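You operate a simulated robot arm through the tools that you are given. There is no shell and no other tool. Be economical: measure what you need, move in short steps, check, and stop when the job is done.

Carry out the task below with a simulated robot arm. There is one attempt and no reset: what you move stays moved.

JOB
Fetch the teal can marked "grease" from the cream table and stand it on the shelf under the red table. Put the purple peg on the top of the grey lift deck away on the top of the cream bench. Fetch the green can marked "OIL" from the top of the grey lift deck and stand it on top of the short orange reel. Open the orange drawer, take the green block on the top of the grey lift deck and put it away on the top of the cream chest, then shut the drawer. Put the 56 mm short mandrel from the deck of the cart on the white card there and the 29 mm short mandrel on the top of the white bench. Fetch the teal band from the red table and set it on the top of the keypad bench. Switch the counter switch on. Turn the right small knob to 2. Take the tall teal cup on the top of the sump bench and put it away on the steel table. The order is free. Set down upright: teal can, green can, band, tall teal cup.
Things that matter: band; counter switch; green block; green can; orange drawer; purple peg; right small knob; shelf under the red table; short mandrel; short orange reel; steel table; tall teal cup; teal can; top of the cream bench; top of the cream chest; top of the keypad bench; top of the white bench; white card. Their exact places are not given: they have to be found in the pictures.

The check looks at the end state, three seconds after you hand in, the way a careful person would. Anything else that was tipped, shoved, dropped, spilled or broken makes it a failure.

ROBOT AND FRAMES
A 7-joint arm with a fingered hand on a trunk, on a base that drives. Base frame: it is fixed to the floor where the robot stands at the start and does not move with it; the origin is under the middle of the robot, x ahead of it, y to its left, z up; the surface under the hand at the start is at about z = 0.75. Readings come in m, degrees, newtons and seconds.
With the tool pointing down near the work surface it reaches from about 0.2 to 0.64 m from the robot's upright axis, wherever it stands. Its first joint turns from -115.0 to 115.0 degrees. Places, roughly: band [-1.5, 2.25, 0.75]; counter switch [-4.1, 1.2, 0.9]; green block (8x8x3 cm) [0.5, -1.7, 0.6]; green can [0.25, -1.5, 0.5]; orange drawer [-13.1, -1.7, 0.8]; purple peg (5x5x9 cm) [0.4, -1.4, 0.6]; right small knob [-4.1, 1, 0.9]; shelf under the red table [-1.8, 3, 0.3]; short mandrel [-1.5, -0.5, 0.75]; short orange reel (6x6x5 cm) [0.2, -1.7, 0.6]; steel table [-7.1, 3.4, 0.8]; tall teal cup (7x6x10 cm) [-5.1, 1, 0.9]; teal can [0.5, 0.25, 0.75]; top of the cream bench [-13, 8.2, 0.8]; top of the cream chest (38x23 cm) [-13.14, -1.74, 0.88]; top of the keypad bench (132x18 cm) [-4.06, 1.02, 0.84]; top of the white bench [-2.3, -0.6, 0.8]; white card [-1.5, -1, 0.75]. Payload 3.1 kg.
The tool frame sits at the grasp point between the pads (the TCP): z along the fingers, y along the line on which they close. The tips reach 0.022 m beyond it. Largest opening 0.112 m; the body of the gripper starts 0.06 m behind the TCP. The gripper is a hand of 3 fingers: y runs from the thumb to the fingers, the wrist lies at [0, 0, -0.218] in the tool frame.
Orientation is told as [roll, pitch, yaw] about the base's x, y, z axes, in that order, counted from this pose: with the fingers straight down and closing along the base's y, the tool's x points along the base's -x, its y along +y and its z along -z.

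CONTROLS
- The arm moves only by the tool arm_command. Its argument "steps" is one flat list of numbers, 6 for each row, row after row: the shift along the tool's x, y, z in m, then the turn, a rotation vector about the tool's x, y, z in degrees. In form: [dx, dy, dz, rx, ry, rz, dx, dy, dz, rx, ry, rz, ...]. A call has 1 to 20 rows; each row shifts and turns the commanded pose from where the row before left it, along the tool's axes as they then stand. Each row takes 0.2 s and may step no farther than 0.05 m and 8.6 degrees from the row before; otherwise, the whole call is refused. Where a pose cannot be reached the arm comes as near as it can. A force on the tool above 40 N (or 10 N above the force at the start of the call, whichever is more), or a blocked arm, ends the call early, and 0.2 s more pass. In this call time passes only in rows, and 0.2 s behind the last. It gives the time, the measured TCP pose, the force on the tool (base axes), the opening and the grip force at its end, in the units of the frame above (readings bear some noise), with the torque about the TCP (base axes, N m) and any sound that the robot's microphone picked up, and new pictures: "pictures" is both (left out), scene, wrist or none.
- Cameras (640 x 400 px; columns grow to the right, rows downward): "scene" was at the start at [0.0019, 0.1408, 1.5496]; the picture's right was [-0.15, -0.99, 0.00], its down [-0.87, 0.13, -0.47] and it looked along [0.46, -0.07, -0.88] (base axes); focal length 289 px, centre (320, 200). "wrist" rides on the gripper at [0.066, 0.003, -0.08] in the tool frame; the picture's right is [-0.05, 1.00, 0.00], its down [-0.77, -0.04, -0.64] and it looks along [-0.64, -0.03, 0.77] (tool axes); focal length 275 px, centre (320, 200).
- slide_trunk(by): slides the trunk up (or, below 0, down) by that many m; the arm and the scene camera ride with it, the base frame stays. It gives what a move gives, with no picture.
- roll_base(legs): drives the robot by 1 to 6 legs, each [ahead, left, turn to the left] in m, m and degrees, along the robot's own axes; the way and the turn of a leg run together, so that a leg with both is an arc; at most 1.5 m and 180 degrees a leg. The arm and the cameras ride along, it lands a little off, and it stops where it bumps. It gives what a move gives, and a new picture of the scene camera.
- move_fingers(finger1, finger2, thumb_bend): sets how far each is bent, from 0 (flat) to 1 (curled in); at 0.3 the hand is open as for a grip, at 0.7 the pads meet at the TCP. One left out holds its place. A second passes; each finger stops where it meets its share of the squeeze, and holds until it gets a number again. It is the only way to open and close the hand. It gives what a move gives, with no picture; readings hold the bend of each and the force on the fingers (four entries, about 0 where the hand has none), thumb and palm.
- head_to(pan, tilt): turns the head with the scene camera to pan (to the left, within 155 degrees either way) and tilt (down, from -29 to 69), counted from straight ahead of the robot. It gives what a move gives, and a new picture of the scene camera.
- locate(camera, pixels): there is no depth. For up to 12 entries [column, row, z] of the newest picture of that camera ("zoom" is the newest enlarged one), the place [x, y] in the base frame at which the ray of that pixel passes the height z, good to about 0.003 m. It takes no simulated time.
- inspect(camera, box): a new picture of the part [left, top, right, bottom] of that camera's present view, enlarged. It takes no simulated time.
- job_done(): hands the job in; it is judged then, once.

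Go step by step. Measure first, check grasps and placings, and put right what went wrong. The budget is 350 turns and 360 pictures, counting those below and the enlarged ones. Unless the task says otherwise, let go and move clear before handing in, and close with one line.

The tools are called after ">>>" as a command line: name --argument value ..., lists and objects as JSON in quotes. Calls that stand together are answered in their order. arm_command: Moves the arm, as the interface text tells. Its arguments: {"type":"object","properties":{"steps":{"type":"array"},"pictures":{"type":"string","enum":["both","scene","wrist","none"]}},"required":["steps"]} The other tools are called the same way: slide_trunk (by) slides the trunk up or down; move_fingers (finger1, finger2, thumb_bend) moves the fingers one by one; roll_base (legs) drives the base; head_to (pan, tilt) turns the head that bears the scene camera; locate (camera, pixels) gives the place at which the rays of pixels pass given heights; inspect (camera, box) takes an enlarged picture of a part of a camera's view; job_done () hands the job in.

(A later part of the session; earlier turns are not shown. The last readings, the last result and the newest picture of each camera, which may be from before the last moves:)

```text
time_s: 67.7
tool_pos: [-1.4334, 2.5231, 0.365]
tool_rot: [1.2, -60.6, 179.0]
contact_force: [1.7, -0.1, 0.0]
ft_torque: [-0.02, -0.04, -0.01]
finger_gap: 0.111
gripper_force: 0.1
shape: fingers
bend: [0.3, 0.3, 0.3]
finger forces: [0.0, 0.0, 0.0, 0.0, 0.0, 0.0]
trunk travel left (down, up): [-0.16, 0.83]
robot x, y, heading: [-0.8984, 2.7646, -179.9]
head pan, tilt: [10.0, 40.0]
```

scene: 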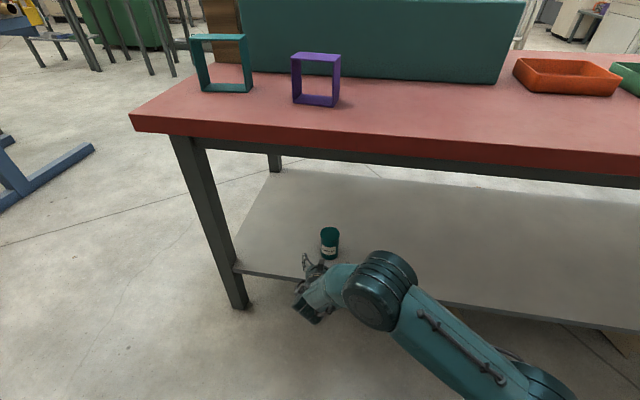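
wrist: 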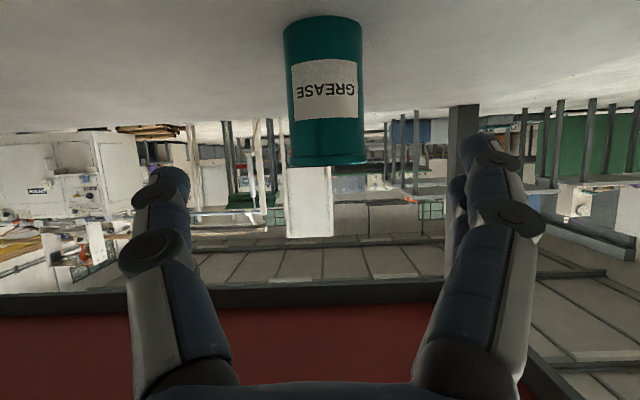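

The grease can stands upright on the shelf. I'll back the base out, raise the trunk and look at the teal band.

>>> roll_base --legs '[[-0.25, 0, 0]]'

>>> slide_trunk --by 0.4

>>> slide_trunk --by 0.14

>>> arm_command --steps '[0, 0, 0, 0, 8.5, 0, 0, 0, 0, 0, 8.5, 0, 0, 0, 0, 0, 8.5, 0, 0, 0, 0, 0, 8.5, 0, 0, 0, 0, 0, 8.5, 0, 0, 0, 0, 0, 8.5, 0, 0, 0, 0, 0, 8.5, 0]' --pictures "none"

>>> head_to --pan 30 --tilt 45

```text
time_s: 69.5
tool_pos: [-1.1831, 2.5209, 0.3657]
tool_rot: [1.1, -60.6, 179.3]
contact_force: [-0.2, -0.5, 0.4]
ft_torque: [0.05, 0.01, 0.01]
finger_gap: 0.1111
gripper_force: 0.0
shape: fingers
bend: [0.3, 0.3, 0.3]
finger forces: [0.0, 0.1, 0.0, 0.0, 0.0, 0.1]
trunk travel left (down, up): [-0.16, 0.83]
robot x, y, heading: [-0.6463, 2.7691, -179.6]
head pan, tilt: [10.0, 40.0]
```

scene: 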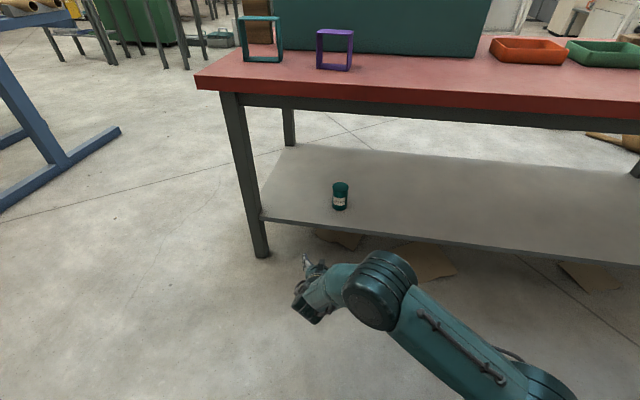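

```text
time_s: 73.3
tool_pos: [-1.1823, 2.5204, 0.765]
tool_rot: [1.1, -60.6, 179.3]
contact_force: [-0.1, 0.0, 1.1]
ft_torque: [0.0, 0.03, -0.02]
finger_gap: 0.1112
gripper_force: 0.1
shape: fingers
bend: [0.3, 0.3, 0.3]
finger forces: [0.0, 0.1, 0.1, 0.1, 0.0, 0.0]
trunk travel left (down, up): [-0.56, 0.43]
robot x, y, heading: [-0.648, 2.7695, -179.7]
head pan, tilt: [10.0, 40.0]
```

```text
time_s: 75.0
tool_pos: [-1.1828, 2.5202, 0.9054]
tool_rot: [1.1, -60.6, 179.3]
contact_force: [-0.9, 0.0, -0.3]
ft_torque: [-0.01, -0.02, 0.0]
finger_gap: 0.1112
gripper_force: 0.1
shape: fingers
bend: [0.3, 0.3, 0.3]
finger forces: [0.1, 0.1, 0.1, 0.0, 0.0, 0.1]
trunk travel left (down, up): [-0.7, 0.29]
robot x, y, heading: [-0.6489, 2.7653, -179.5]
head pan, tilt: [10.0, 40.0]
```

```text
time_s: 76.6
tool_pos: [-1.1825, 2.5197, 0.905]
tool_rot: [0.5, -1.0, -179.8]
contact_force: [0.6, 0.1, -0.2]
ft_torque: [0.0, 0.01, -0.02]
finger_gap: 0.1111
gripper_force: 0.0
shape: fingers
bend: [0.3, 0.3, 0.3]
finger forces: [0.0, 0.1, 0.0, 0.0, 0.1, 0.1]
trunk travel left (down, up): [-0.7, 0.29]
robot x, y, heading: [-0.6501, 2.772, -180.0]
head pan, tilt: [10.0, 40.0]
```

```text
time_s: 77.4
tool_pos: [-1.1816, 2.5209, 0.9051]
tool_rot: [0.5, -1.1, -179.8]
contact_force: [-0.3, -0.3, -0.1]
ft_torque: [0.02, 0.0, 0.02]
finger_gap: 0.1112
gripper_force: 0.1
shape: fingers
bend: [0.3, 0.3, 0.3]
finger forces: [0.1, 0.1, 0.0, 0.1, 0.0, 0.0]
trunk travel left (down, up): [-0.7, 0.29]
robot x, y, heading: [-0.6464, 2.7702, -179.9]
head pan, tilt: [30.0, 45.0]
```

scene: 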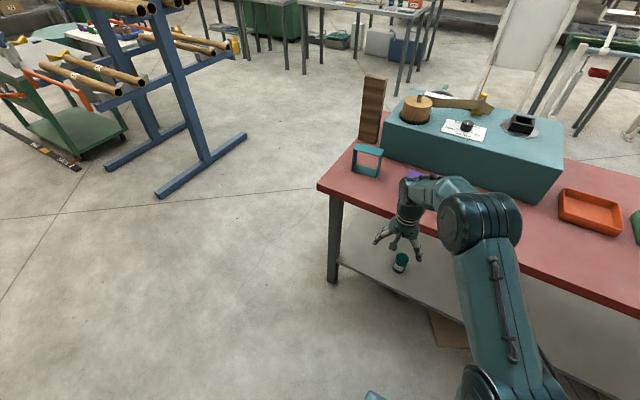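

>>> inspect --camera "scene" --box '[320, 120, 440, 195]'

```text
5.33 times, centred on (380, 158) of scene
```

zoom: 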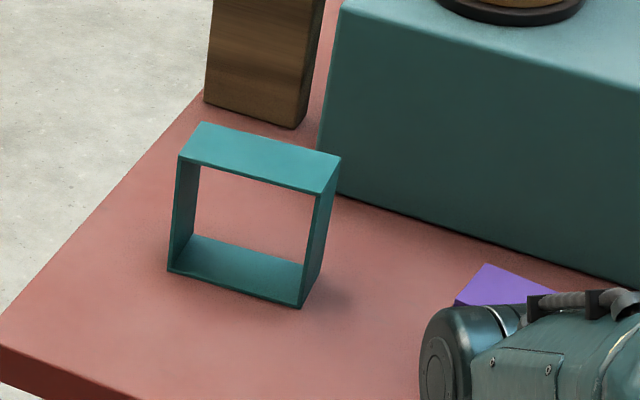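

>>> locate --camera "zoom" --pixels '[[169, 270, 0.75], [300, 308, 0.75], [320, 264, 0.75], [180, 155, 0.84], [325, 193, 0.84], [340, 158, 0.84], [203, 123, 0.84], [180, 155, 0.83], [325, 193, 0.83]]'

```text
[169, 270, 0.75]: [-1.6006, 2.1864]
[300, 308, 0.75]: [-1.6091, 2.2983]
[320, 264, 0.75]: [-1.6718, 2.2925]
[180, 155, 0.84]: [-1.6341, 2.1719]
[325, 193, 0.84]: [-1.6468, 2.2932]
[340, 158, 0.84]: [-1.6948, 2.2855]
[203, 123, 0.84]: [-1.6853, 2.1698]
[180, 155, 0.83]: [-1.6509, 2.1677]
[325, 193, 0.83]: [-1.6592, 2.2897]
```

The teal band is a square ring about 0.11 m wide, 0.11 high, 0.05 deep with thin walls; I'll pinch its right-hand (y≈2.297) side wall from the front with a tilted hand. First I position the base and tilt the hand.

>>> roll_base --legs '[[0.0, 0.3, 0], [0.3, 0, 0]]'

>>> arm_command --steps '[0, 0, 0, 0, -8.5, 0, 0, 0, 0, 0, -8.5, 0, 0, 0, 0, 0, -8.5, 0, 0, 0, 0, 0, -8.5, 0, 0, 0, 0, 0, -8.5, 0, 0, 0, 0, 0, -8.5, 0, 0, 0, 0, 0, -8.5, 0, 0, 0, 0, 0, -8.5, 0]' --pictures "both"

```text
time_s: 81.1
tool_pos: [-1.4771, 2.2073, 0.9039]
tool_rot: [0.5, -1.2, -179.6]
contact_force: [0.0, 0.9, -0.1]
ft_torque: [0.02, -0.05, -0.02]
finger_gap: 0.1113
gripper_force: 0.1
shape: fingers
bend: [0.3, 0.3, 0.3]
finger forces: [0.1, 0.1, 0.1, 0.1, 0.0, 0.1]
trunk travel left (down, up): [-0.7, 0.29]
robot x, y, heading: [-0.9392, 2.4578, -179.7]
head pan, tilt: [30.0, 45.0]
```

scene: 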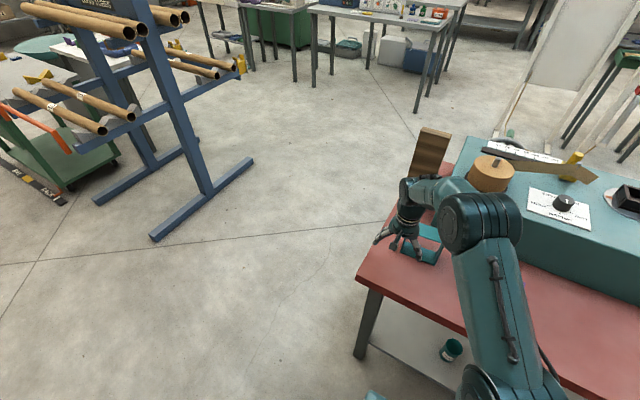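

```text
time_s: 82.9
tool_pos: [-1.4764, 2.2073, 0.9048]
tool_rot: [1.5, -69.2, 179.0]
contact_force: [0.2, -0.6, -0.8]
ft_torque: [0.02, -0.01, 0.05]
finger_gap: 0.1113
gripper_force: 0.1
shape: fingers
bend: [0.3, 0.3, 0.3]
finger forces: [0.0, 0.1, 0.1, 0.1, 0.1, 0.0]
trunk travel left (down, up): [-0.7, 0.29]
robot x, y, heading: [-0.941, 2.4577, -179.4]
head pan, tilt: [30.0, 45.0]
```

scene: 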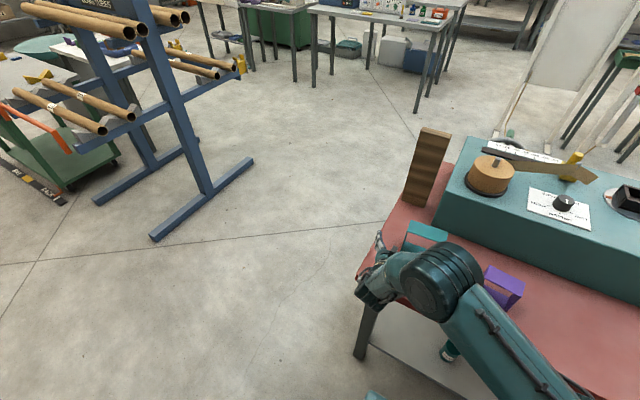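
wrist: 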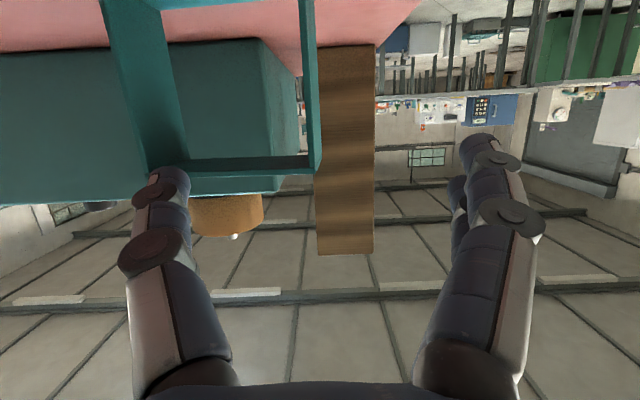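

>>> locate --camera "wrist" --pixels '[[318, 170, 0.85], [318, 170, 0.86], [318, 170, 0.87], [145, 178, 0.86], [145, 178, 0.85], [318, 60, 0.8], [98, 0, 0.8]]'

>>> inspect --camera "wrist" --box '[90, 0, 410, 200]'

```text
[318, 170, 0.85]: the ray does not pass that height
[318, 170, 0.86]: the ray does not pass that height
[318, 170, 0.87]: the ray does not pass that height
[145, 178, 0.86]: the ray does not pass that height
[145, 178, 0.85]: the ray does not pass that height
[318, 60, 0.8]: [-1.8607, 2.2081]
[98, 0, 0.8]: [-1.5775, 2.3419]
```

```text
2.00 times, centred on (250, 100) of wrist
```

zoom: 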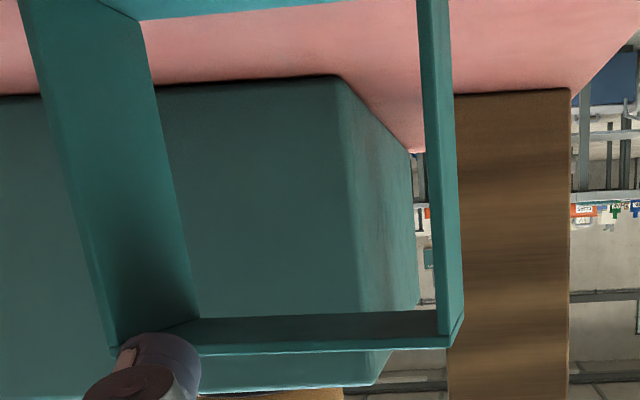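

Triangulating the two views shows the red table top is really z≈0.80, with the band's front at x≈−1.54 and its left wall at y≈2.21. I'll advance along the tool axis to pinch that wall, checking halfway.

>>> arm_command --steps '[0.001, -0.003, 0.03, 0, 0, 0, 0.001, -0.002, 0.03, 0, 0, 0]' --pictures "both"

```text
time_s: 83.5
tool_pos: [-1.5332, 2.2134, 0.8803]
tool_rot: [1.5, -69.1, 179.0]
contact_force: [-0.1, -0.5, -0.4]
ft_torque: [0.0, -0.02, -0.02]
finger_gap: 0.1113
gripper_force: 0.1
shape: fingers
bend: [0.3, 0.3, 0.3]
finger forces: [0.0, 0.0, 0.0, 0.1, 0.1, 0.1]
trunk travel left (down, up): [-0.7, 0.29]
robot x, y, heading: [-0.9391, 2.4579, -179.8]
head pan, tilt: [30.0, 45.0]
```

scene: 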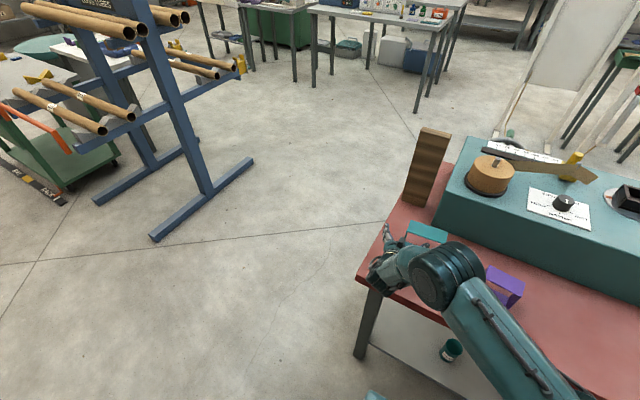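
wrist: 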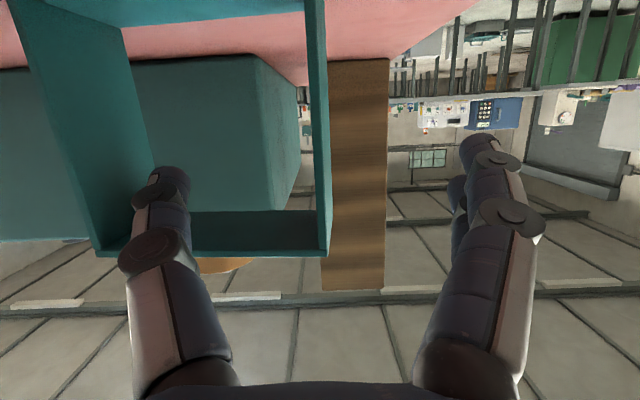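

Consistent: the wall is at column ~322 between thumb (inside ring) and fingers (outside). I'll advance the last 33 mm and close.

>>> arm_command --steps '[0.0, 0.002, 0.02, 0, 0, 0, 0.0, 0, 0.013, 0, 0, 0]' --pictures "wrist"

>>> move_fingers --finger1 0.8 --finger2 0.8 --thumb_bend 0.7

>>> inspect --camera "wrist" --box '[0, 0, 640, 400]'

```text
time_s: 84.1
tool_pos: [-1.5622, 2.2101, 0.8712]
tool_rot: [1.5, -69.1, 179.0]
contact_force: [-0.6, -0.4, -0.9]
ft_torque: [0.03, -0.02, -0.04]
finger_gap: 0.1115
gripper_force: 0.0
shape: fingers
bend: [0.3, 0.3, 0.3]
finger forces: [0.0, 0.1, 0.0, 0.0, 0.1, 0.0]
trunk travel left (down, up): [-0.7, 0.29]
robot x, y, heading: [-0.9409, 2.4553, -179.4]
head pan, tilt: [30.0, 45.0]
```

wrist: 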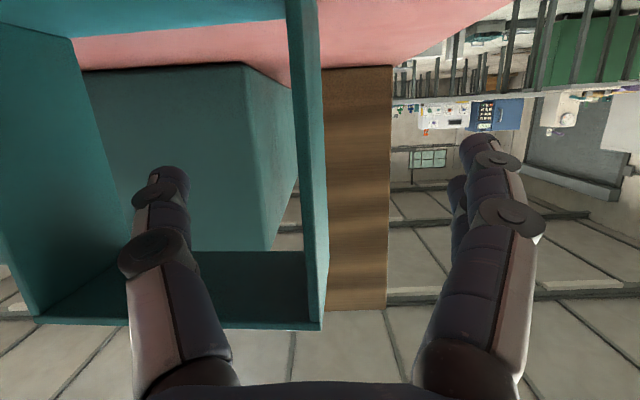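

```text
time_s: 85.1
tool_pos: [-1.5629, 2.2115, 0.8702]
tool_rot: [1.5, -69.1, 179.0]
contact_force: [-0.2, -0.2, 0.0]
ft_torque: [0.03, 0.02, 0.03]
finger_gap: 0.0032
gripper_force: 6.4
shape: fingers
bend: [0.78, 0.78, 0.68]
finger forces: [2.4, 3.6, 0.0, 0.0, 6.0, 0.0]
trunk travel left (down, up): [-0.7, 0.29]
robot x, y, heading: [-0.9423, 2.4577, -179.7]
head pan, tilt: [30.0, 45.0]
```

```text
1.00 times, centred on (320, 200) of wrist (not enlarged: the box is as wide or as high as the picture)
```

zoom: 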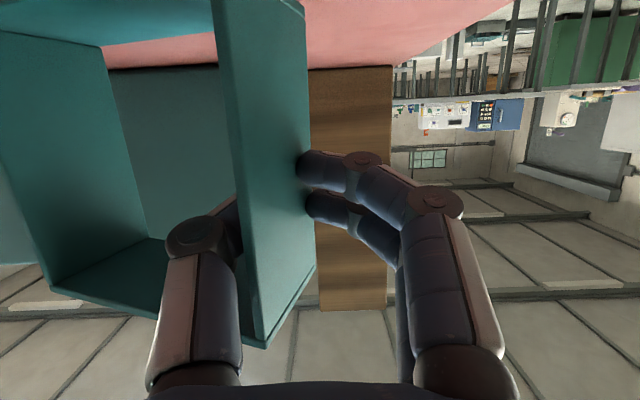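

The band yawed a little when the fingers met it, but the wall is pinched. I'll tighten the grip and lift gently.

>>> move_fingers --finger1 0.85 --finger2 0.85 --thumb_bend 0.85

>>> arm_command --steps '[-0.014, 0, -0.005, 0, 0, 0, -0.028, 0, -0.011, 0, 0, 0, -0.028, 0, -0.011, 0, 0, 0]' --pictures "both"

```text
time_s: 86.1
tool_pos: [-1.5625, 2.21, 0.8702]
tool_rot: [1.5, -69.1, 179.0]
contact_force: [-0.4, -0.4, 0.5]
ft_torque: [0.11, 0.02, -0.02]
finger_gap: 0.0037
gripper_force: 21.4
shape: fingers
bend: [0.83, 0.81, 0.68]
finger forces: [11.2, 10.0, 0.1, 0.0, 21.5, 0.1]
trunk travel left (down, up): [-0.7, 0.29]
robot x, y, heading: [-0.9405, 2.4614, -179.4]
head pan, tilt: [30.0, 45.0]
```

```text
time_s: 86.9
tool_pos: [-1.5628, 2.2103, 0.9479]
tool_rot: [1.5, -69.2, 179.0]
contact_force: [-0.8, 0.7, 0.1]
ft_torque: [-0.03, -0.01, -0.01]
finger_gap: 0.0035
gripper_force: 21.8
shape: fingers
bend: [0.83, 0.82, 0.68]
finger forces: [13.8, 7.8, 0.0, 0.1, 21.7, 0.0]
trunk travel left (down, up): [-0.7, 0.29]
robot x, y, heading: [-0.9386, 2.4559, -179.3]
head pan, tilt: [30.0, 45.0]
```

scene: 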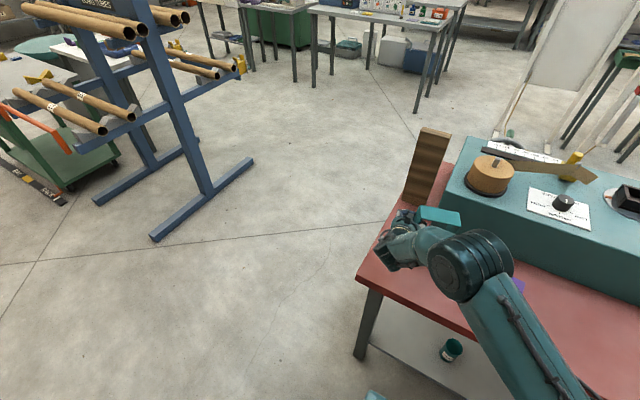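
wrist: 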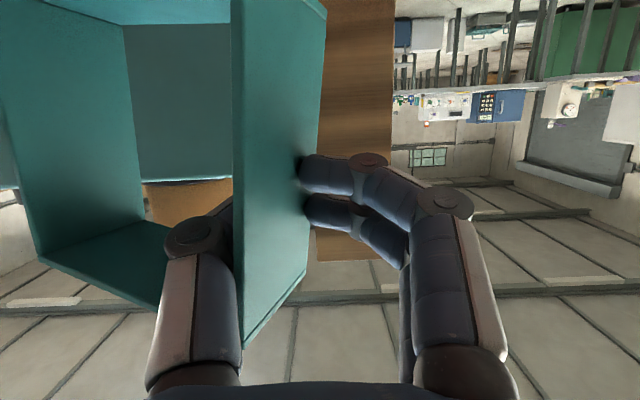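

Lifted: the band hangs pinched with its wall vertical. I'll raise and retract, back off from the table, and look toward the keypad bench.

>>> arm_command --steps '[-0.037, 0, -0.014, 0, 0, 0, -0.037, 0, -0.014, 0, 0, 0]' --pictures "none"

>>> roll_base --legs '[[-0.35, 0, 0]]'

>>> arm_command --steps '[0.015, 0, -0.037, 0, 0, 0, 0.015, 0, -0.037, 0, 0, 0, 0.015, 0, -0.037, 0, 0, 0]' --pictures "none"

>>> head_to --pan 28 --tilt 18

>>> inspect --camera "scene" --box '[200, 80, 440, 230]'

```text
time_s: 87.5
tool_pos: [-1.5624, 2.2116, 1.0252]
tool_rot: [1.4, -69.1, 179.1]
contact_force: [1.1, -0.3, -1.0]
ft_torque: [-0.02, -0.01, 0.02]
finger_gap: 0.0039
gripper_force: 21.4
shape: fingers
bend: [0.83, 0.82, 0.68]
finger forces: [13.7, 7.8, 0.0, 0.1, 21.7, 0.1]
trunk travel left (down, up): [-0.7, 0.29]
robot x, y, heading: [-0.9412, 2.4597, -179.4]
head pan, tilt: [30.0, 45.0]
```

```text
time_s: 89.8
tool_pos: [-1.2085, 2.216, 1.0255]
tool_rot: [1.5, -69.1, 178.8]
contact_force: [0.0, -0.9, -1.0]
ft_torque: [-0.02, 0.0, 0.03]
finger_gap: 0.0037
gripper_force: 21.9
shape: fingers
bend: [0.83, 0.82, 0.68]
finger forces: [13.5, 7.9, 0.1, 0.0, 21.7, 0.0]
trunk travel left (down, up): [-0.7, 0.29]
robot x, y, heading: [-0.5821, 2.4618, -179.9]
head pan, tilt: [30.0, 45.0]
```

scene: 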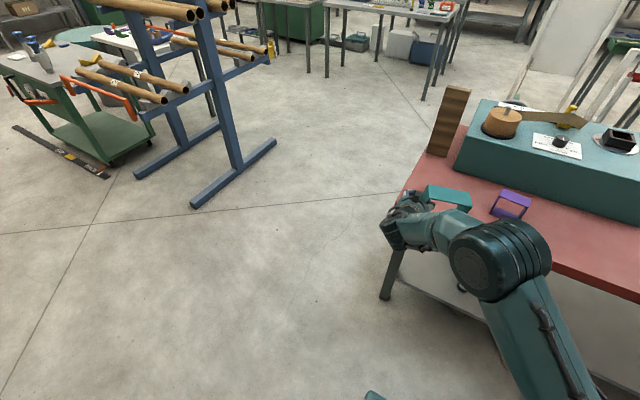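

```text
time_s: 90.6
tool_pos: [-1.0864, 2.2151, 1.0243]
tool_rot: [1.5, -69.2, 178.7]
contact_force: [-0.2, 0.1, 0.3]
ft_torque: [-0.09, -0.02, 0.0]
finger_gap: 0.0038
gripper_force: 21.6
shape: fingers
bend: [0.83, 0.82, 0.69]
finger forces: [13.1, 8.2, 0.0, 0.0, 21.7, 0.1]
trunk travel left (down, up): [-0.7, 0.29]
robot x, y, heading: [-0.5881, 2.4614, -179.7]
head pan, tilt: [30.0, 45.0]
```

```text
time_s: 91.5
tool_pos: [-1.0871, 2.2165, 1.0231]
tool_rot: [1.5, -69.0, 178.9]
contact_force: [0.1, -0.3, -1.1]
ft_torque: [-0.03, -0.01, 0.04]
finger_gap: 0.0036
gripper_force: 21.4
shape: fingers
bend: [0.83, 0.82, 0.69]
finger forces: [13.0, 8.2, 0.1, 0.0, 21.7, 0.0]
trunk travel left (down, up): [-0.7, 0.29]
robot x, y, heading: [-0.5853, 2.4601, -179.7]
head pan, tilt: [28.0, 18.0]
```

scene: 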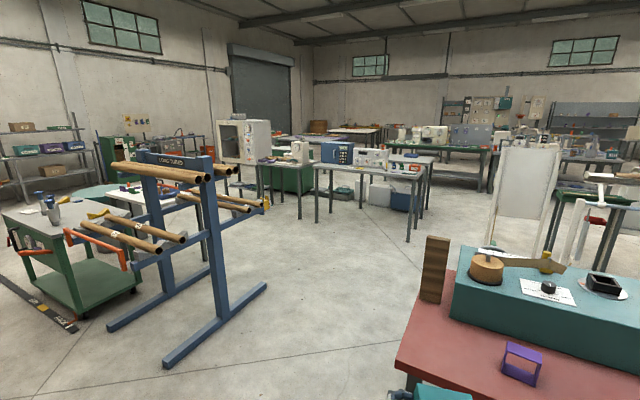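

```text
2.67 times, centred on (320, 155) of scene
```

zoom: 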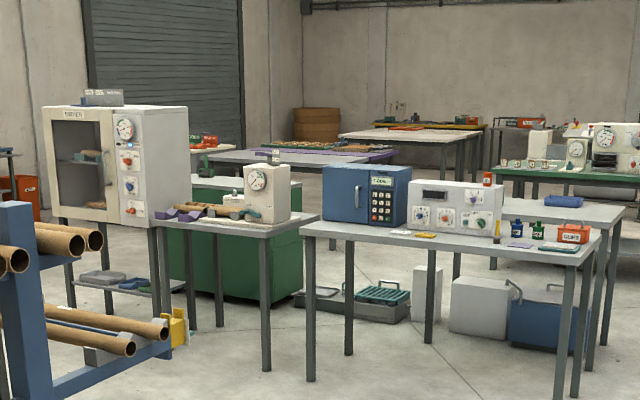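

>>> locate --camera "scene" --pixels '[[165, 366, 0], [266, 284, 0], [108, 329, 0], [316, 222, 0], [409, 241, 0], [313, 163, 0.84], [417, 179, 0.84], [301, 218, 0], [425, 155, 0.84], [400, 340, 0.8]]'

```text
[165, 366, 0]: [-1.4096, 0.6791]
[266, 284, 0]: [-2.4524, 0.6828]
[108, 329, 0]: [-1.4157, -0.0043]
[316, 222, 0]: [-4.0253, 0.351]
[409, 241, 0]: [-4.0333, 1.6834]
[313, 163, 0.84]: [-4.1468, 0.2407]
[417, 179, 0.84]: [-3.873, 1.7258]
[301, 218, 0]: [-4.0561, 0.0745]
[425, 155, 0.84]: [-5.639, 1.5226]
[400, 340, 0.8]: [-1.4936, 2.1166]
```

>>> locate --camera "scene" --pixels '[[208, 178, 1.05], [185, 238, 0.7], [265, 202, 0.85], [160, 248, 0.7], [230, 168, 1.1]]'

>>> inspect --camera "scene" --box '[60, 140, 300, 290]'

```text
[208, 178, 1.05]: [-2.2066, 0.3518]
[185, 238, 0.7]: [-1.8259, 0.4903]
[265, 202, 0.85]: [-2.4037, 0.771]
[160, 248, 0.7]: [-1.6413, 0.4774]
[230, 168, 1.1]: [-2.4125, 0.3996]
```

```text
2.67 times, centred on (180, 215) of scene
```

zoom: 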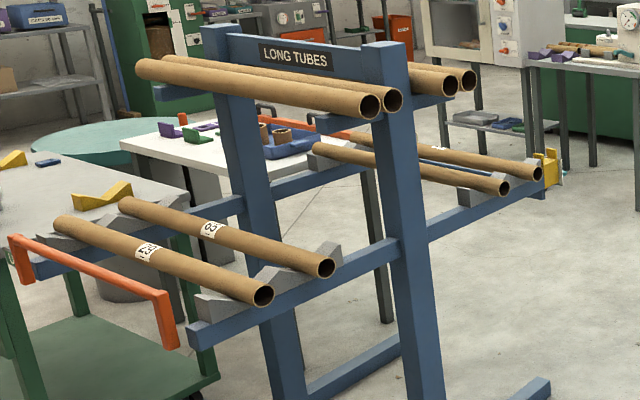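

The gap between the tube rack (ends y<0.9) and the red table (y>2.07) is clear at y≈1.5. I'll drive through to about x=−3.1 facing the keypad bench.

>>> roll_base --legs '[[0, 0.97, 0], [1.4, 0, 0], [1.1, 0, 0]]'

>>> head_to --pan 15 --tilt 32

```text
time_s: 108.3
tool_pos: [-3.5597, 1.1493, 1.0228]
tool_rot: [1.5, -69.1, -179.5]
contact_force: [0.1, 0.2, -0.5]
ft_torque: [-0.06, -0.05, 0.02]
finger_gap: 0.0037
gripper_force: 21.5
shape: fingers
bend: [0.83, 0.82, 0.69]
finger forces: [13.2, 8.2, 0.1, 0.0, 21.8, 0.0]
trunk travel left (down, up): [-0.7, 0.29]
robot x, y, heading: [-3.0699, 1.4083, -178.1]
head pan, tilt: [28.0, 18.0]
```

scene: 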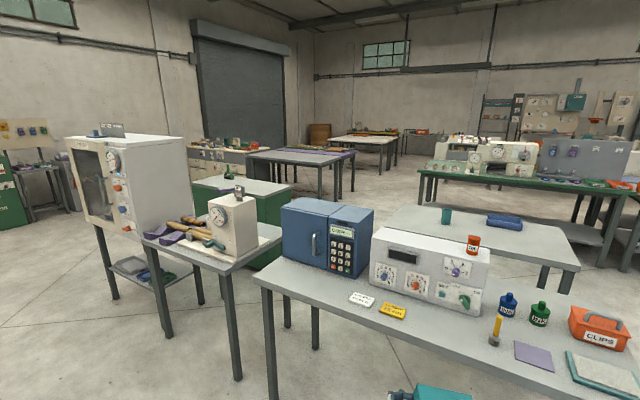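

```text
time_s: 109.1
tool_pos: [-3.5598, 1.1477, 1.0238]
tool_rot: [1.5, -69.1, -179.5]
contact_force: [-0.2, -0.3, -0.6]
ft_torque: [-0.06, 0.02, 0.01]
finger_gap: 0.0035
gripper_force: 21.9
shape: fingers
bend: [0.83, 0.82, 0.69]
finger forces: [13.1, 8.3, 0.0, 0.0, 21.8, 0.0]
trunk travel left (down, up): [-0.7, 0.29]
robot x, y, heading: [-3.0642, 1.4087, -178.1]
head pan, tilt: [15.0, 32.0]
```

scene: 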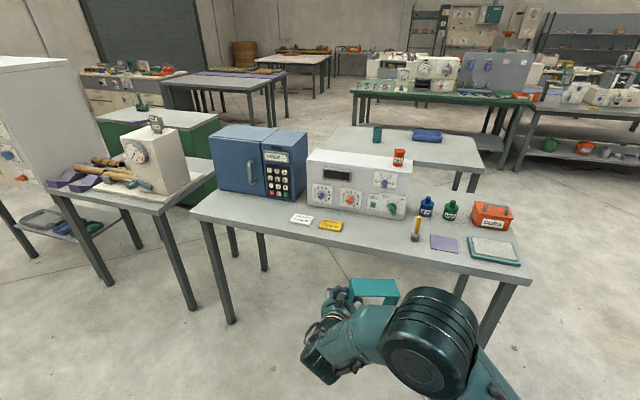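

>>> inspect --camera "scene" --box '[190, 120, 430, 270]'

>>> inspect --camera "scene" --box '[300, 130, 540, 280]'

>>> locate --camera "scene" --pixels '[[192, 216, 0.84], [524, 282, 0.84], [210, 193, 0.84], [272, 204, 0.84], [310, 205, 0.84], [400, 219, 0.84], [300, 222, 0.84], [330, 230, 0.84], [415, 240, 0.84], [443, 252, 0.84], [370, 251, 0.84]]'

```text
2.67 times, centred on (310, 195) of scene
```

zoom: 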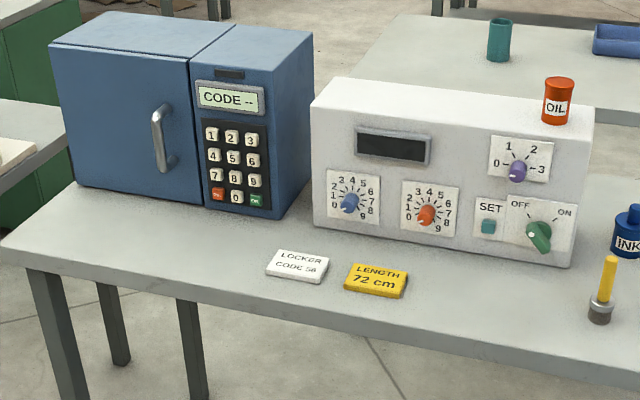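

```text
2.67 times, centred on (420, 205) of scene
```

zoom: 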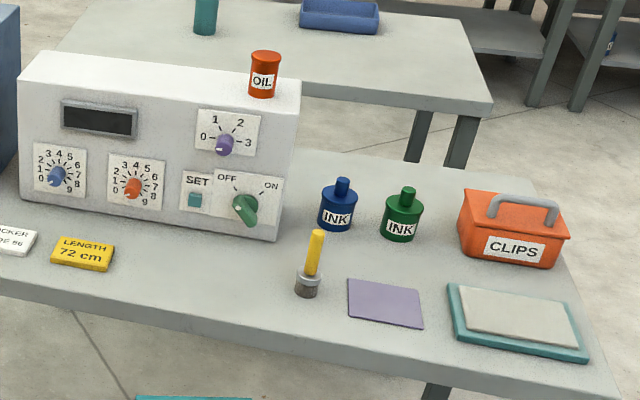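

```text
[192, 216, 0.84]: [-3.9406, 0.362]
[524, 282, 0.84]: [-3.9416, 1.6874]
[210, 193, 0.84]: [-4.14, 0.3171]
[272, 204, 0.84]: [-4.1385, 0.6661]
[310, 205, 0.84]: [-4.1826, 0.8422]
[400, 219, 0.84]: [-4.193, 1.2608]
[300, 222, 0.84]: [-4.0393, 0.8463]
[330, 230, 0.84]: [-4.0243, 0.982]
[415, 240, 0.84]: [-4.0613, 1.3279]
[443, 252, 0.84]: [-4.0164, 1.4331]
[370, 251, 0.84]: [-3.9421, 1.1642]
```

The counter box has dials: blue (0–9), orange (0–9), purple (0–3), an OFF/ON selector at zoom (540,235). The clear strip in front of the safe (y≈0.4–0.75) suits the band; I'll strafe there.

>>> roll_base --legs '[[0, 0.66, -1.9], [0.37, 0, 0]]'

>>> head_to --pan 20 --tilt 48

>>> inspect --camera "wrist" --box '[0, 0, 640, 400]'

```text
time_s: 114.8
tool_pos: [-3.9289, 0.4923, 1.0231]
tool_rot: [1.5, -69.1, 178.8]
contact_force: [-0.4, 0.2, -1.8]
ft_torque: [-0.05, 0.01, 0.01]
finger_gap: 0.0036
gripper_force: 21.6
shape: fingers
bend: [0.83, 0.82, 0.69]
finger forces: [13.1, 8.3, 0.1, 0.1, 21.7, 0.0]
trunk travel left (down, up): [-0.7, 0.29]
robot x, y, heading: [-3.429, 0.7398, -179.7]
head pan, tilt: [15.0, 32.0]
```

scene: 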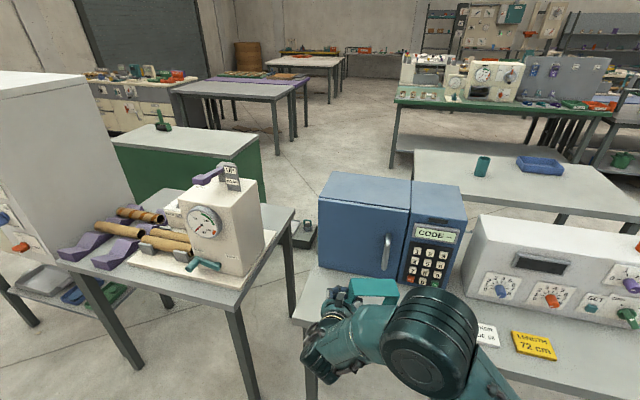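

```text
time_s: 115.5
tool_pos: [-3.9296, 0.4941, 1.0237]
tool_rot: [1.5, -69.0, 178.8]
contact_force: [-0.3, 0.0, -0.6]
ft_torque: [-0.05, -0.01, 0.0]
finger_gap: 0.0038
gripper_force: 20.8
shape: fingers
bend: [0.83, 0.82, 0.69]
finger forces: [13.1, 8.3, 0.0, 0.1, 21.8, 0.0]
trunk travel left (down, up): [-0.7, 0.29]
robot x, y, heading: [-3.4286, 0.7409, -179.8]
head pan, tilt: [20.0, 48.0]
```

scene: 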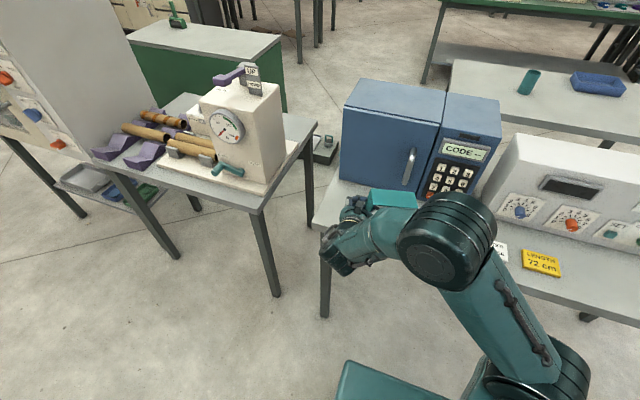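

```text
1.00 times, centred on (320, 200) of wrist (not enlarged: the box is as wide or as high as the picture)
```

zoom: 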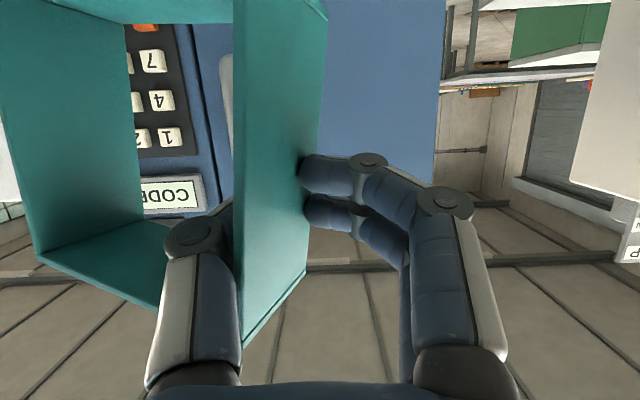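

Position is good: TCP (−3.93, 0.49), band over y≈0.49–0.60. I'll extend 0.1 m and lower to just above the bench.

>>> arm_command --steps '[-0.012, 0, 0.031, 0, 0, 0, -0.012, 0, 0.031, 0, 0, 0, -0.012, 0, 0.031, 0, 0, 0, 0.028, 0, 0.011, 0, 0, 0, 0.028, 0, 0.011, 0, 0, 0, 0.0186, 0, 0.007, 0, 0, 0]' --pictures "both"

```text
time_s: 116.9
tool_pos: [-4.029, 0.4915, 0.9452]
tool_rot: [1.5, -69.1, 178.9]
contact_force: [-0.5, 0.2, -0.5]
ft_torque: [-0.02, -0.02, -0.02]
finger_gap: 0.0033
gripper_force: 21.5
shape: fingers
bend: [0.83, 0.82, 0.69]
finger forces: [12.8, 8.6, 0.1, 0.0, 21.6, 0.1]
trunk travel left (down, up): [-0.7, 0.29]
robot x, y, heading: [-3.4251, 0.7366, -179.5]
head pan, tilt: [20.0, 48.0]
```

scene: 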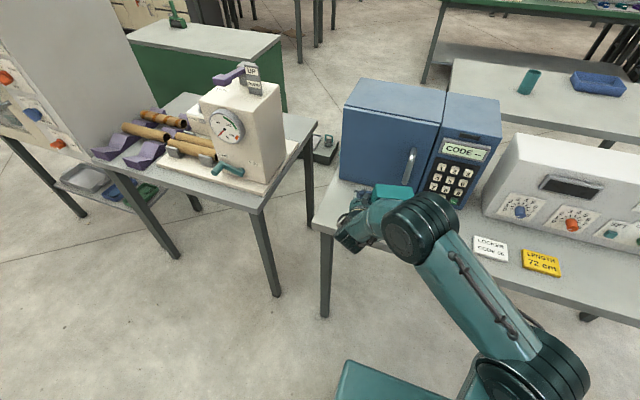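
wrist: 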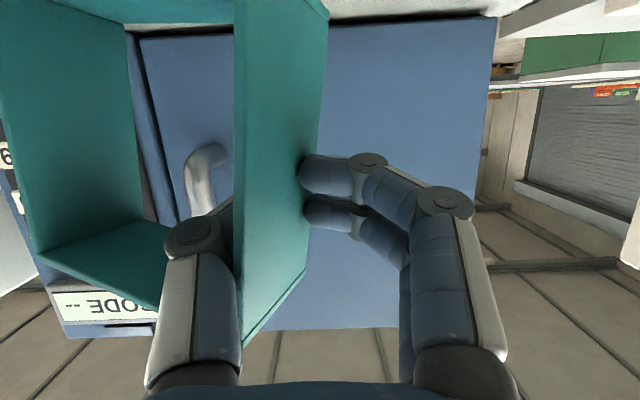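

The safe handle is close behind the band, so I'll draw back 28 mm and then lower in small steps to contact.

>>> arm_command --steps '[0.01, 0, -0.026, 0, 0, 0, 0.0112, 0, 0.0043, 0, 0, 0, 0.0056, 0, 0.0022, 0, 0, 0]' --pictures "none"

>>> arm_command --steps '[0.0047, 0, 0.0018, 0, 0, 0, 0.0047, 0, 0.0018, 0, 0, 0]' --pictures "none"

>>> arm_command --steps '[0.0028, 0, 0.0011, 0, 0, 0]' --pictures "none"

>>> arm_command --steps '[0.0028, 0, 0.0011, 0, 0, 0]' --pictures "both"

```text
time_s: 117.7
tool_pos: [-4.0016, 0.4924, 0.9271]
tool_rot: [1.4, -69.1, 178.8]
contact_force: [0.0, 0.2, 2.2]
ft_torque: [0.13, 0.03, 0.0]
finger_gap: 0.0036
gripper_force: 21.5
shape: fingers
bend: [0.83, 0.82, 0.69]
finger forces: [10.2, 11.2, 0.0, 0.0, 21.0, 0.0]
trunk travel left (down, up): [-0.7, 0.29]
robot x, y, heading: [-3.4298, 0.733, -179.7]
head pan, tilt: [20.0, 48.0]
```

```text
time_s: 118.3
tool_pos: [-4.0, 0.492, 0.9165]
tool_rot: [1.6, -69.2, 178.8]
contact_force: [-1.0, -1.7, 5.3]
ft_torque: [0.16, 0.14, 0.06]
finger_gap: 0.0031
gripper_force: 21.8
shape: fingers
bend: [0.83, 0.82, 0.69]
finger forces: [8.7, 13.7, 0.0, 0.0, 21.5, 0.0]
trunk travel left (down, up): [-0.7, 0.29]
robot x, y, heading: [-3.4254, 0.7336, -179.6]
head pan, tilt: [20.0, 48.0]
```

```text
time_s: 118.7
tool_pos: [-3.999, 0.4922, 0.9162]
tool_rot: [1.9, -69.3, 178.4]
contact_force: [-4.5, -0.6, 18.3]
ft_torque: [0.25, 0.26, 0.08]
finger_gap: 0.0031
gripper_force: 21.2
shape: fingers
bend: [0.83, 0.82, 0.69]
finger forces: [9.5, 12.2, 0.1, 0.0, 22.3, 0.0]
trunk travel left (down, up): [-0.7, 0.29]
robot x, y, heading: [-3.4287, 0.7361, -179.9]
head pan, tilt: [20.0, 48.0]
```

```text
time_s: 119.1
tool_pos: [-3.9983, 0.4928, 0.9126]
tool_rot: [1.9, -69.4, 178.6]
contact_force: [-4.2, -0.9, 22.5]
ft_torque: [0.3, 0.34, 0.0]
finger_gap: 0.0031
gripper_force: 23.4
shape: fingers
bend: [0.83, 0.82, 0.69]
finger forces: [10.7, 12.8, 0.0, 0.1, 24.0, 0.1]
trunk travel left (down, up): [-0.7, 0.29]
robot x, y, heading: [-3.4307, 0.7409, -179.7]
head pan, tilt: [20.0, 48.0]
```

scene: 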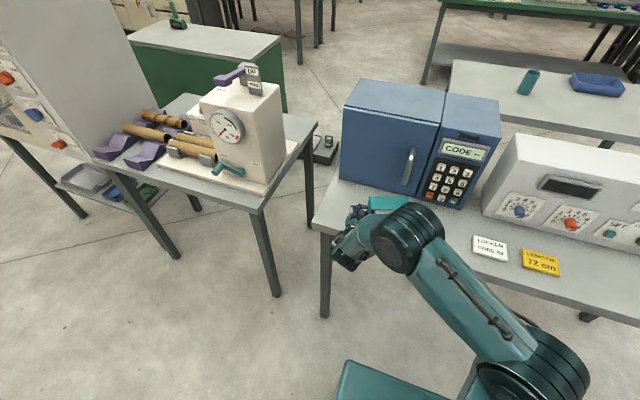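
wrist: 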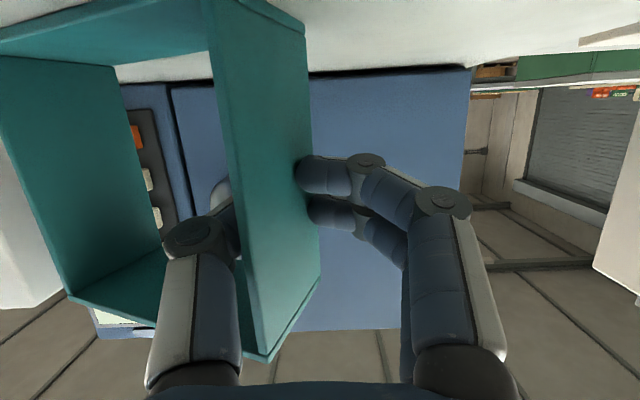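

The band contacted at ~0.927 on its sagging side and has levelled by 0.913 (force 22 N). I'll release slowly.

>>> move_fingers --finger1 0.6 --finger2 0.6 --thumb_bend 0.6

>>> move_fingers --finger1 0.4 --finger2 0.4 --thumb_bend 0.5

>>> inspect --camera "wrist" --box '[0, 0, 640, 400]'

```text
time_s: 120.1
tool_pos: [-4.0016, 0.4923, 0.9073]
tool_rot: [1.5, -69.1, 179.0]
contact_force: [0.6, -0.3, -1.0]
ft_torque: [0.0, 0.0, -0.03]
finger_gap: 0.0264
gripper_force: 0.0
shape: fingers
bend: [0.6, 0.6, 0.6]
finger forces: [0.0, 0.0, 0.0, 0.0, 0.0, 0.1]
trunk travel left (down, up): [-0.7, 0.29]
robot x, y, heading: [-3.4311, 0.7332, -179.7]
head pan, tilt: [20.0, 48.0]
```

```text
time_s: 121.1
tool_pos: [-4.0003, 0.4921, 0.9091]
tool_rot: [1.5, -69.2, 179.0]
contact_force: [-1.0, -0.2, 0.3]
ft_torque: [0.01, -0.03, 0.01]
finger_gap: 0.0692
gripper_force: 0.1
shape: fingers
bend: [0.4, 0.4, 0.5]
finger forces: [0.1, 0.0, 0.1, 0.0, 0.0, 0.0]
trunk travel left (down, up): [-0.7, 0.29]
robot x, y, heading: [-3.4254, 0.7381, -179.7]
head pan, tilt: [20.0, 48.0]
```

```text
1.00 times, centred on (320, 200) of wrist (not enlarged: the box is as wide or as high as the picture)
```

zoom: 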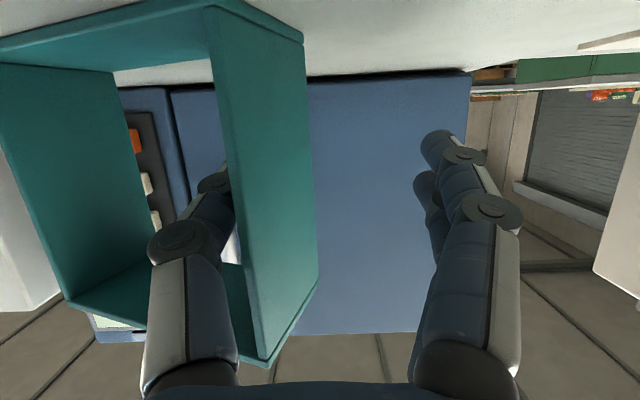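

>>> move_fingers --thumb_bend 0.38 --finger1 0.35 --finger2 0.35

>>> arm_command --steps '[0.0108, -0.003, -0.028, 0, 0, 0, 0.0108, -0.003, -0.028, 0, 0, 0, 0.0108, -0.003, -0.028, 0, 0, 0, 0.0108, 0, -0.028, 0, 0, 0]' --pictures "both"

```text
time_s: 122.1
tool_pos: [-4.001, 0.4912, 0.9091]
tool_rot: [1.5, -69.1, 178.8]
contact_force: [0.2, 0.6, 0.3]
ft_torque: [-0.03, 0.01, 0.0]
finger_gap: 0.0932
gripper_force: 0.1
shape: fingers
bend: [0.35, 0.35, 0.38]
finger forces: [0.0, 0.1, 0.0, 0.0, 0.0, 0.0]
trunk travel left (down, up): [-0.7, 0.29]
robot x, y, heading: [-3.4276, 0.7382, -179.8]
head pan, tilt: [20.0, 48.0]
```

```text
time_s: 123.1
tool_pos: [-3.8791, 0.5011, 0.9079]
tool_rot: [1.6, -69.1, 178.8]
contact_force: [0.5, 0.4, 0.4]
ft_torque: [-0.02, -0.01, -0.01]
finger_gap: 0.0935
gripper_force: 0.0
shape: fingers
bend: [0.35, 0.35, 0.38]
finger forces: [0.1, 0.1, 0.1, 0.0, 0.0, 0.0]
trunk travel left (down, up): [-0.7, 0.29]
robot x, y, heading: [-3.4289, 0.7385, -179.5]
head pan, tilt: [20.0, 48.0]
```

scene: 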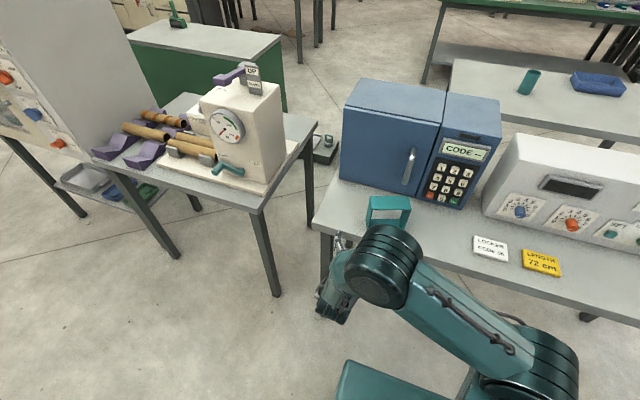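
wrist: 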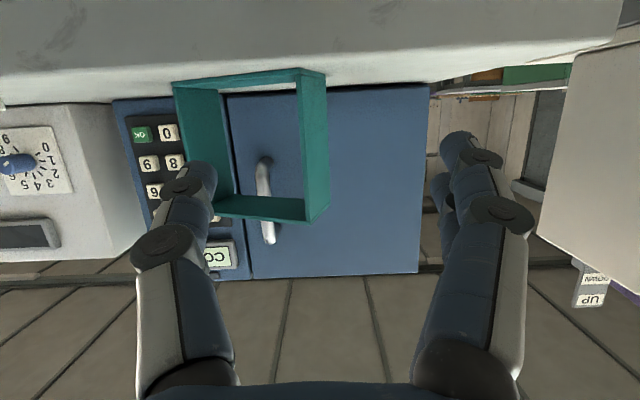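

The band stands upright on the keypad bench. Next, the counter panel: I'll back off, strafe right in front of it and take a close look.

>>> roll_base --legs '[[-0.25, 0, 0], [0, -0.58, 0]]'

>>> head_to --pan 5 --tilt 36

>>> inspect --camera "scene" --box '[240, 120, 400, 220]'

```text
time_s: 127.8
tool_pos: [-3.6411, 1.0879, 0.9082]
tool_rot: [1.4, -69.1, 178.2]
contact_force: [0.1, -0.4, -0.2]
ft_torque: [0.0, 0.0, 0.02]
finger_gap: 0.0933
gripper_force: 0.0
shape: fingers
bend: [0.35, 0.35, 0.38]
finger forces: [0.0, 0.1, 0.0, 0.0, 0.0, 0.1]
trunk travel left (down, up): [-0.7, 0.29]
robot x, y, heading: [-3.1908, 1.3172, 180.1]
head pan, tilt: [20.0, 48.0]
```

scene: 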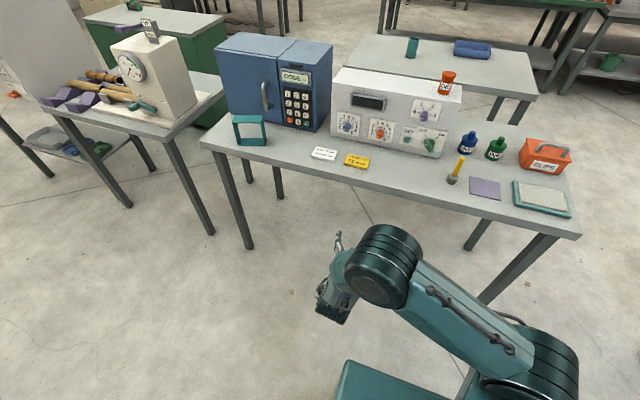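

```text
time_s: 128.6
tool_pos: [-3.6407, 1.0873, 0.9078]
tool_rot: [1.5, -69.1, 178.3]
contact_force: [-0.2, -0.3, 0.4]
ft_torque: [0.02, -0.01, 0.03]
finger_gap: 0.0933
gripper_force: 0.1
shape: fingers
bend: [0.35, 0.35, 0.38]
finger forces: [0.0, 0.0, 0.0, 0.0, 0.0, 0.1]
trunk travel left (down, up): [-0.7, 0.29]
robot x, y, heading: [-3.1928, 1.3196, 179.6]
head pan, tilt: [5.0, 36.0]
```

scene: 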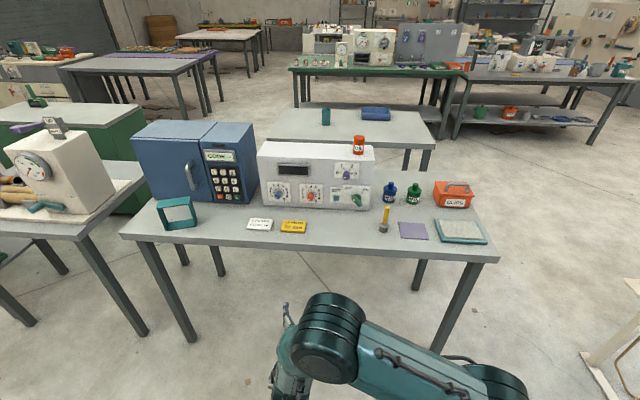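

```text
4.00 times, centred on (320, 170) of scene
```

zoom: 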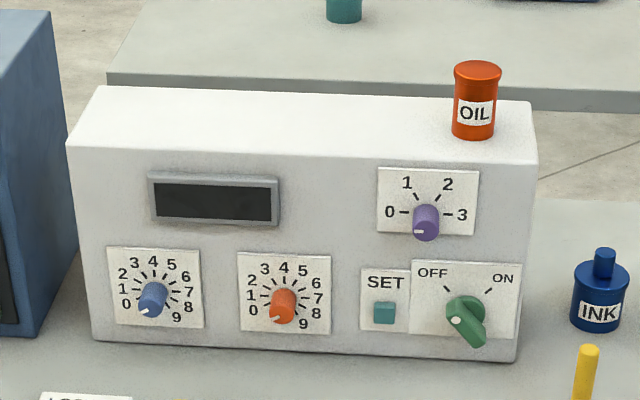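

>>> locate --camera "zoom" --pixels '[[285, 297, 0.9], [428, 215, 0.98], [467, 308, 0.9], [92, 340, 0.84], [515, 362, 0.84], [152, 295, 0.9], [285, 297, 0.91], [467, 308, 0.91], [70, 145, 1.02], [537, 162, 1.02], [285, 333, 0.87], [465, 338, 0.87]]'

```text
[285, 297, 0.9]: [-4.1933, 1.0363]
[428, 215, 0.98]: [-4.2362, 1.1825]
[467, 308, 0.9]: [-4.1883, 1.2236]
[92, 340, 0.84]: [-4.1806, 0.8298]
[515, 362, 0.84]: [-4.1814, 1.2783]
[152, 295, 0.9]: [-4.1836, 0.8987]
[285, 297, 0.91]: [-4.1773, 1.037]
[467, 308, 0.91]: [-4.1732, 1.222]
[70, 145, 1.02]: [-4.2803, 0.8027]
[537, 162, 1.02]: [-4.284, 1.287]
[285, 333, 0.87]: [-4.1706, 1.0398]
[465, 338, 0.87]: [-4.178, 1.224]
```

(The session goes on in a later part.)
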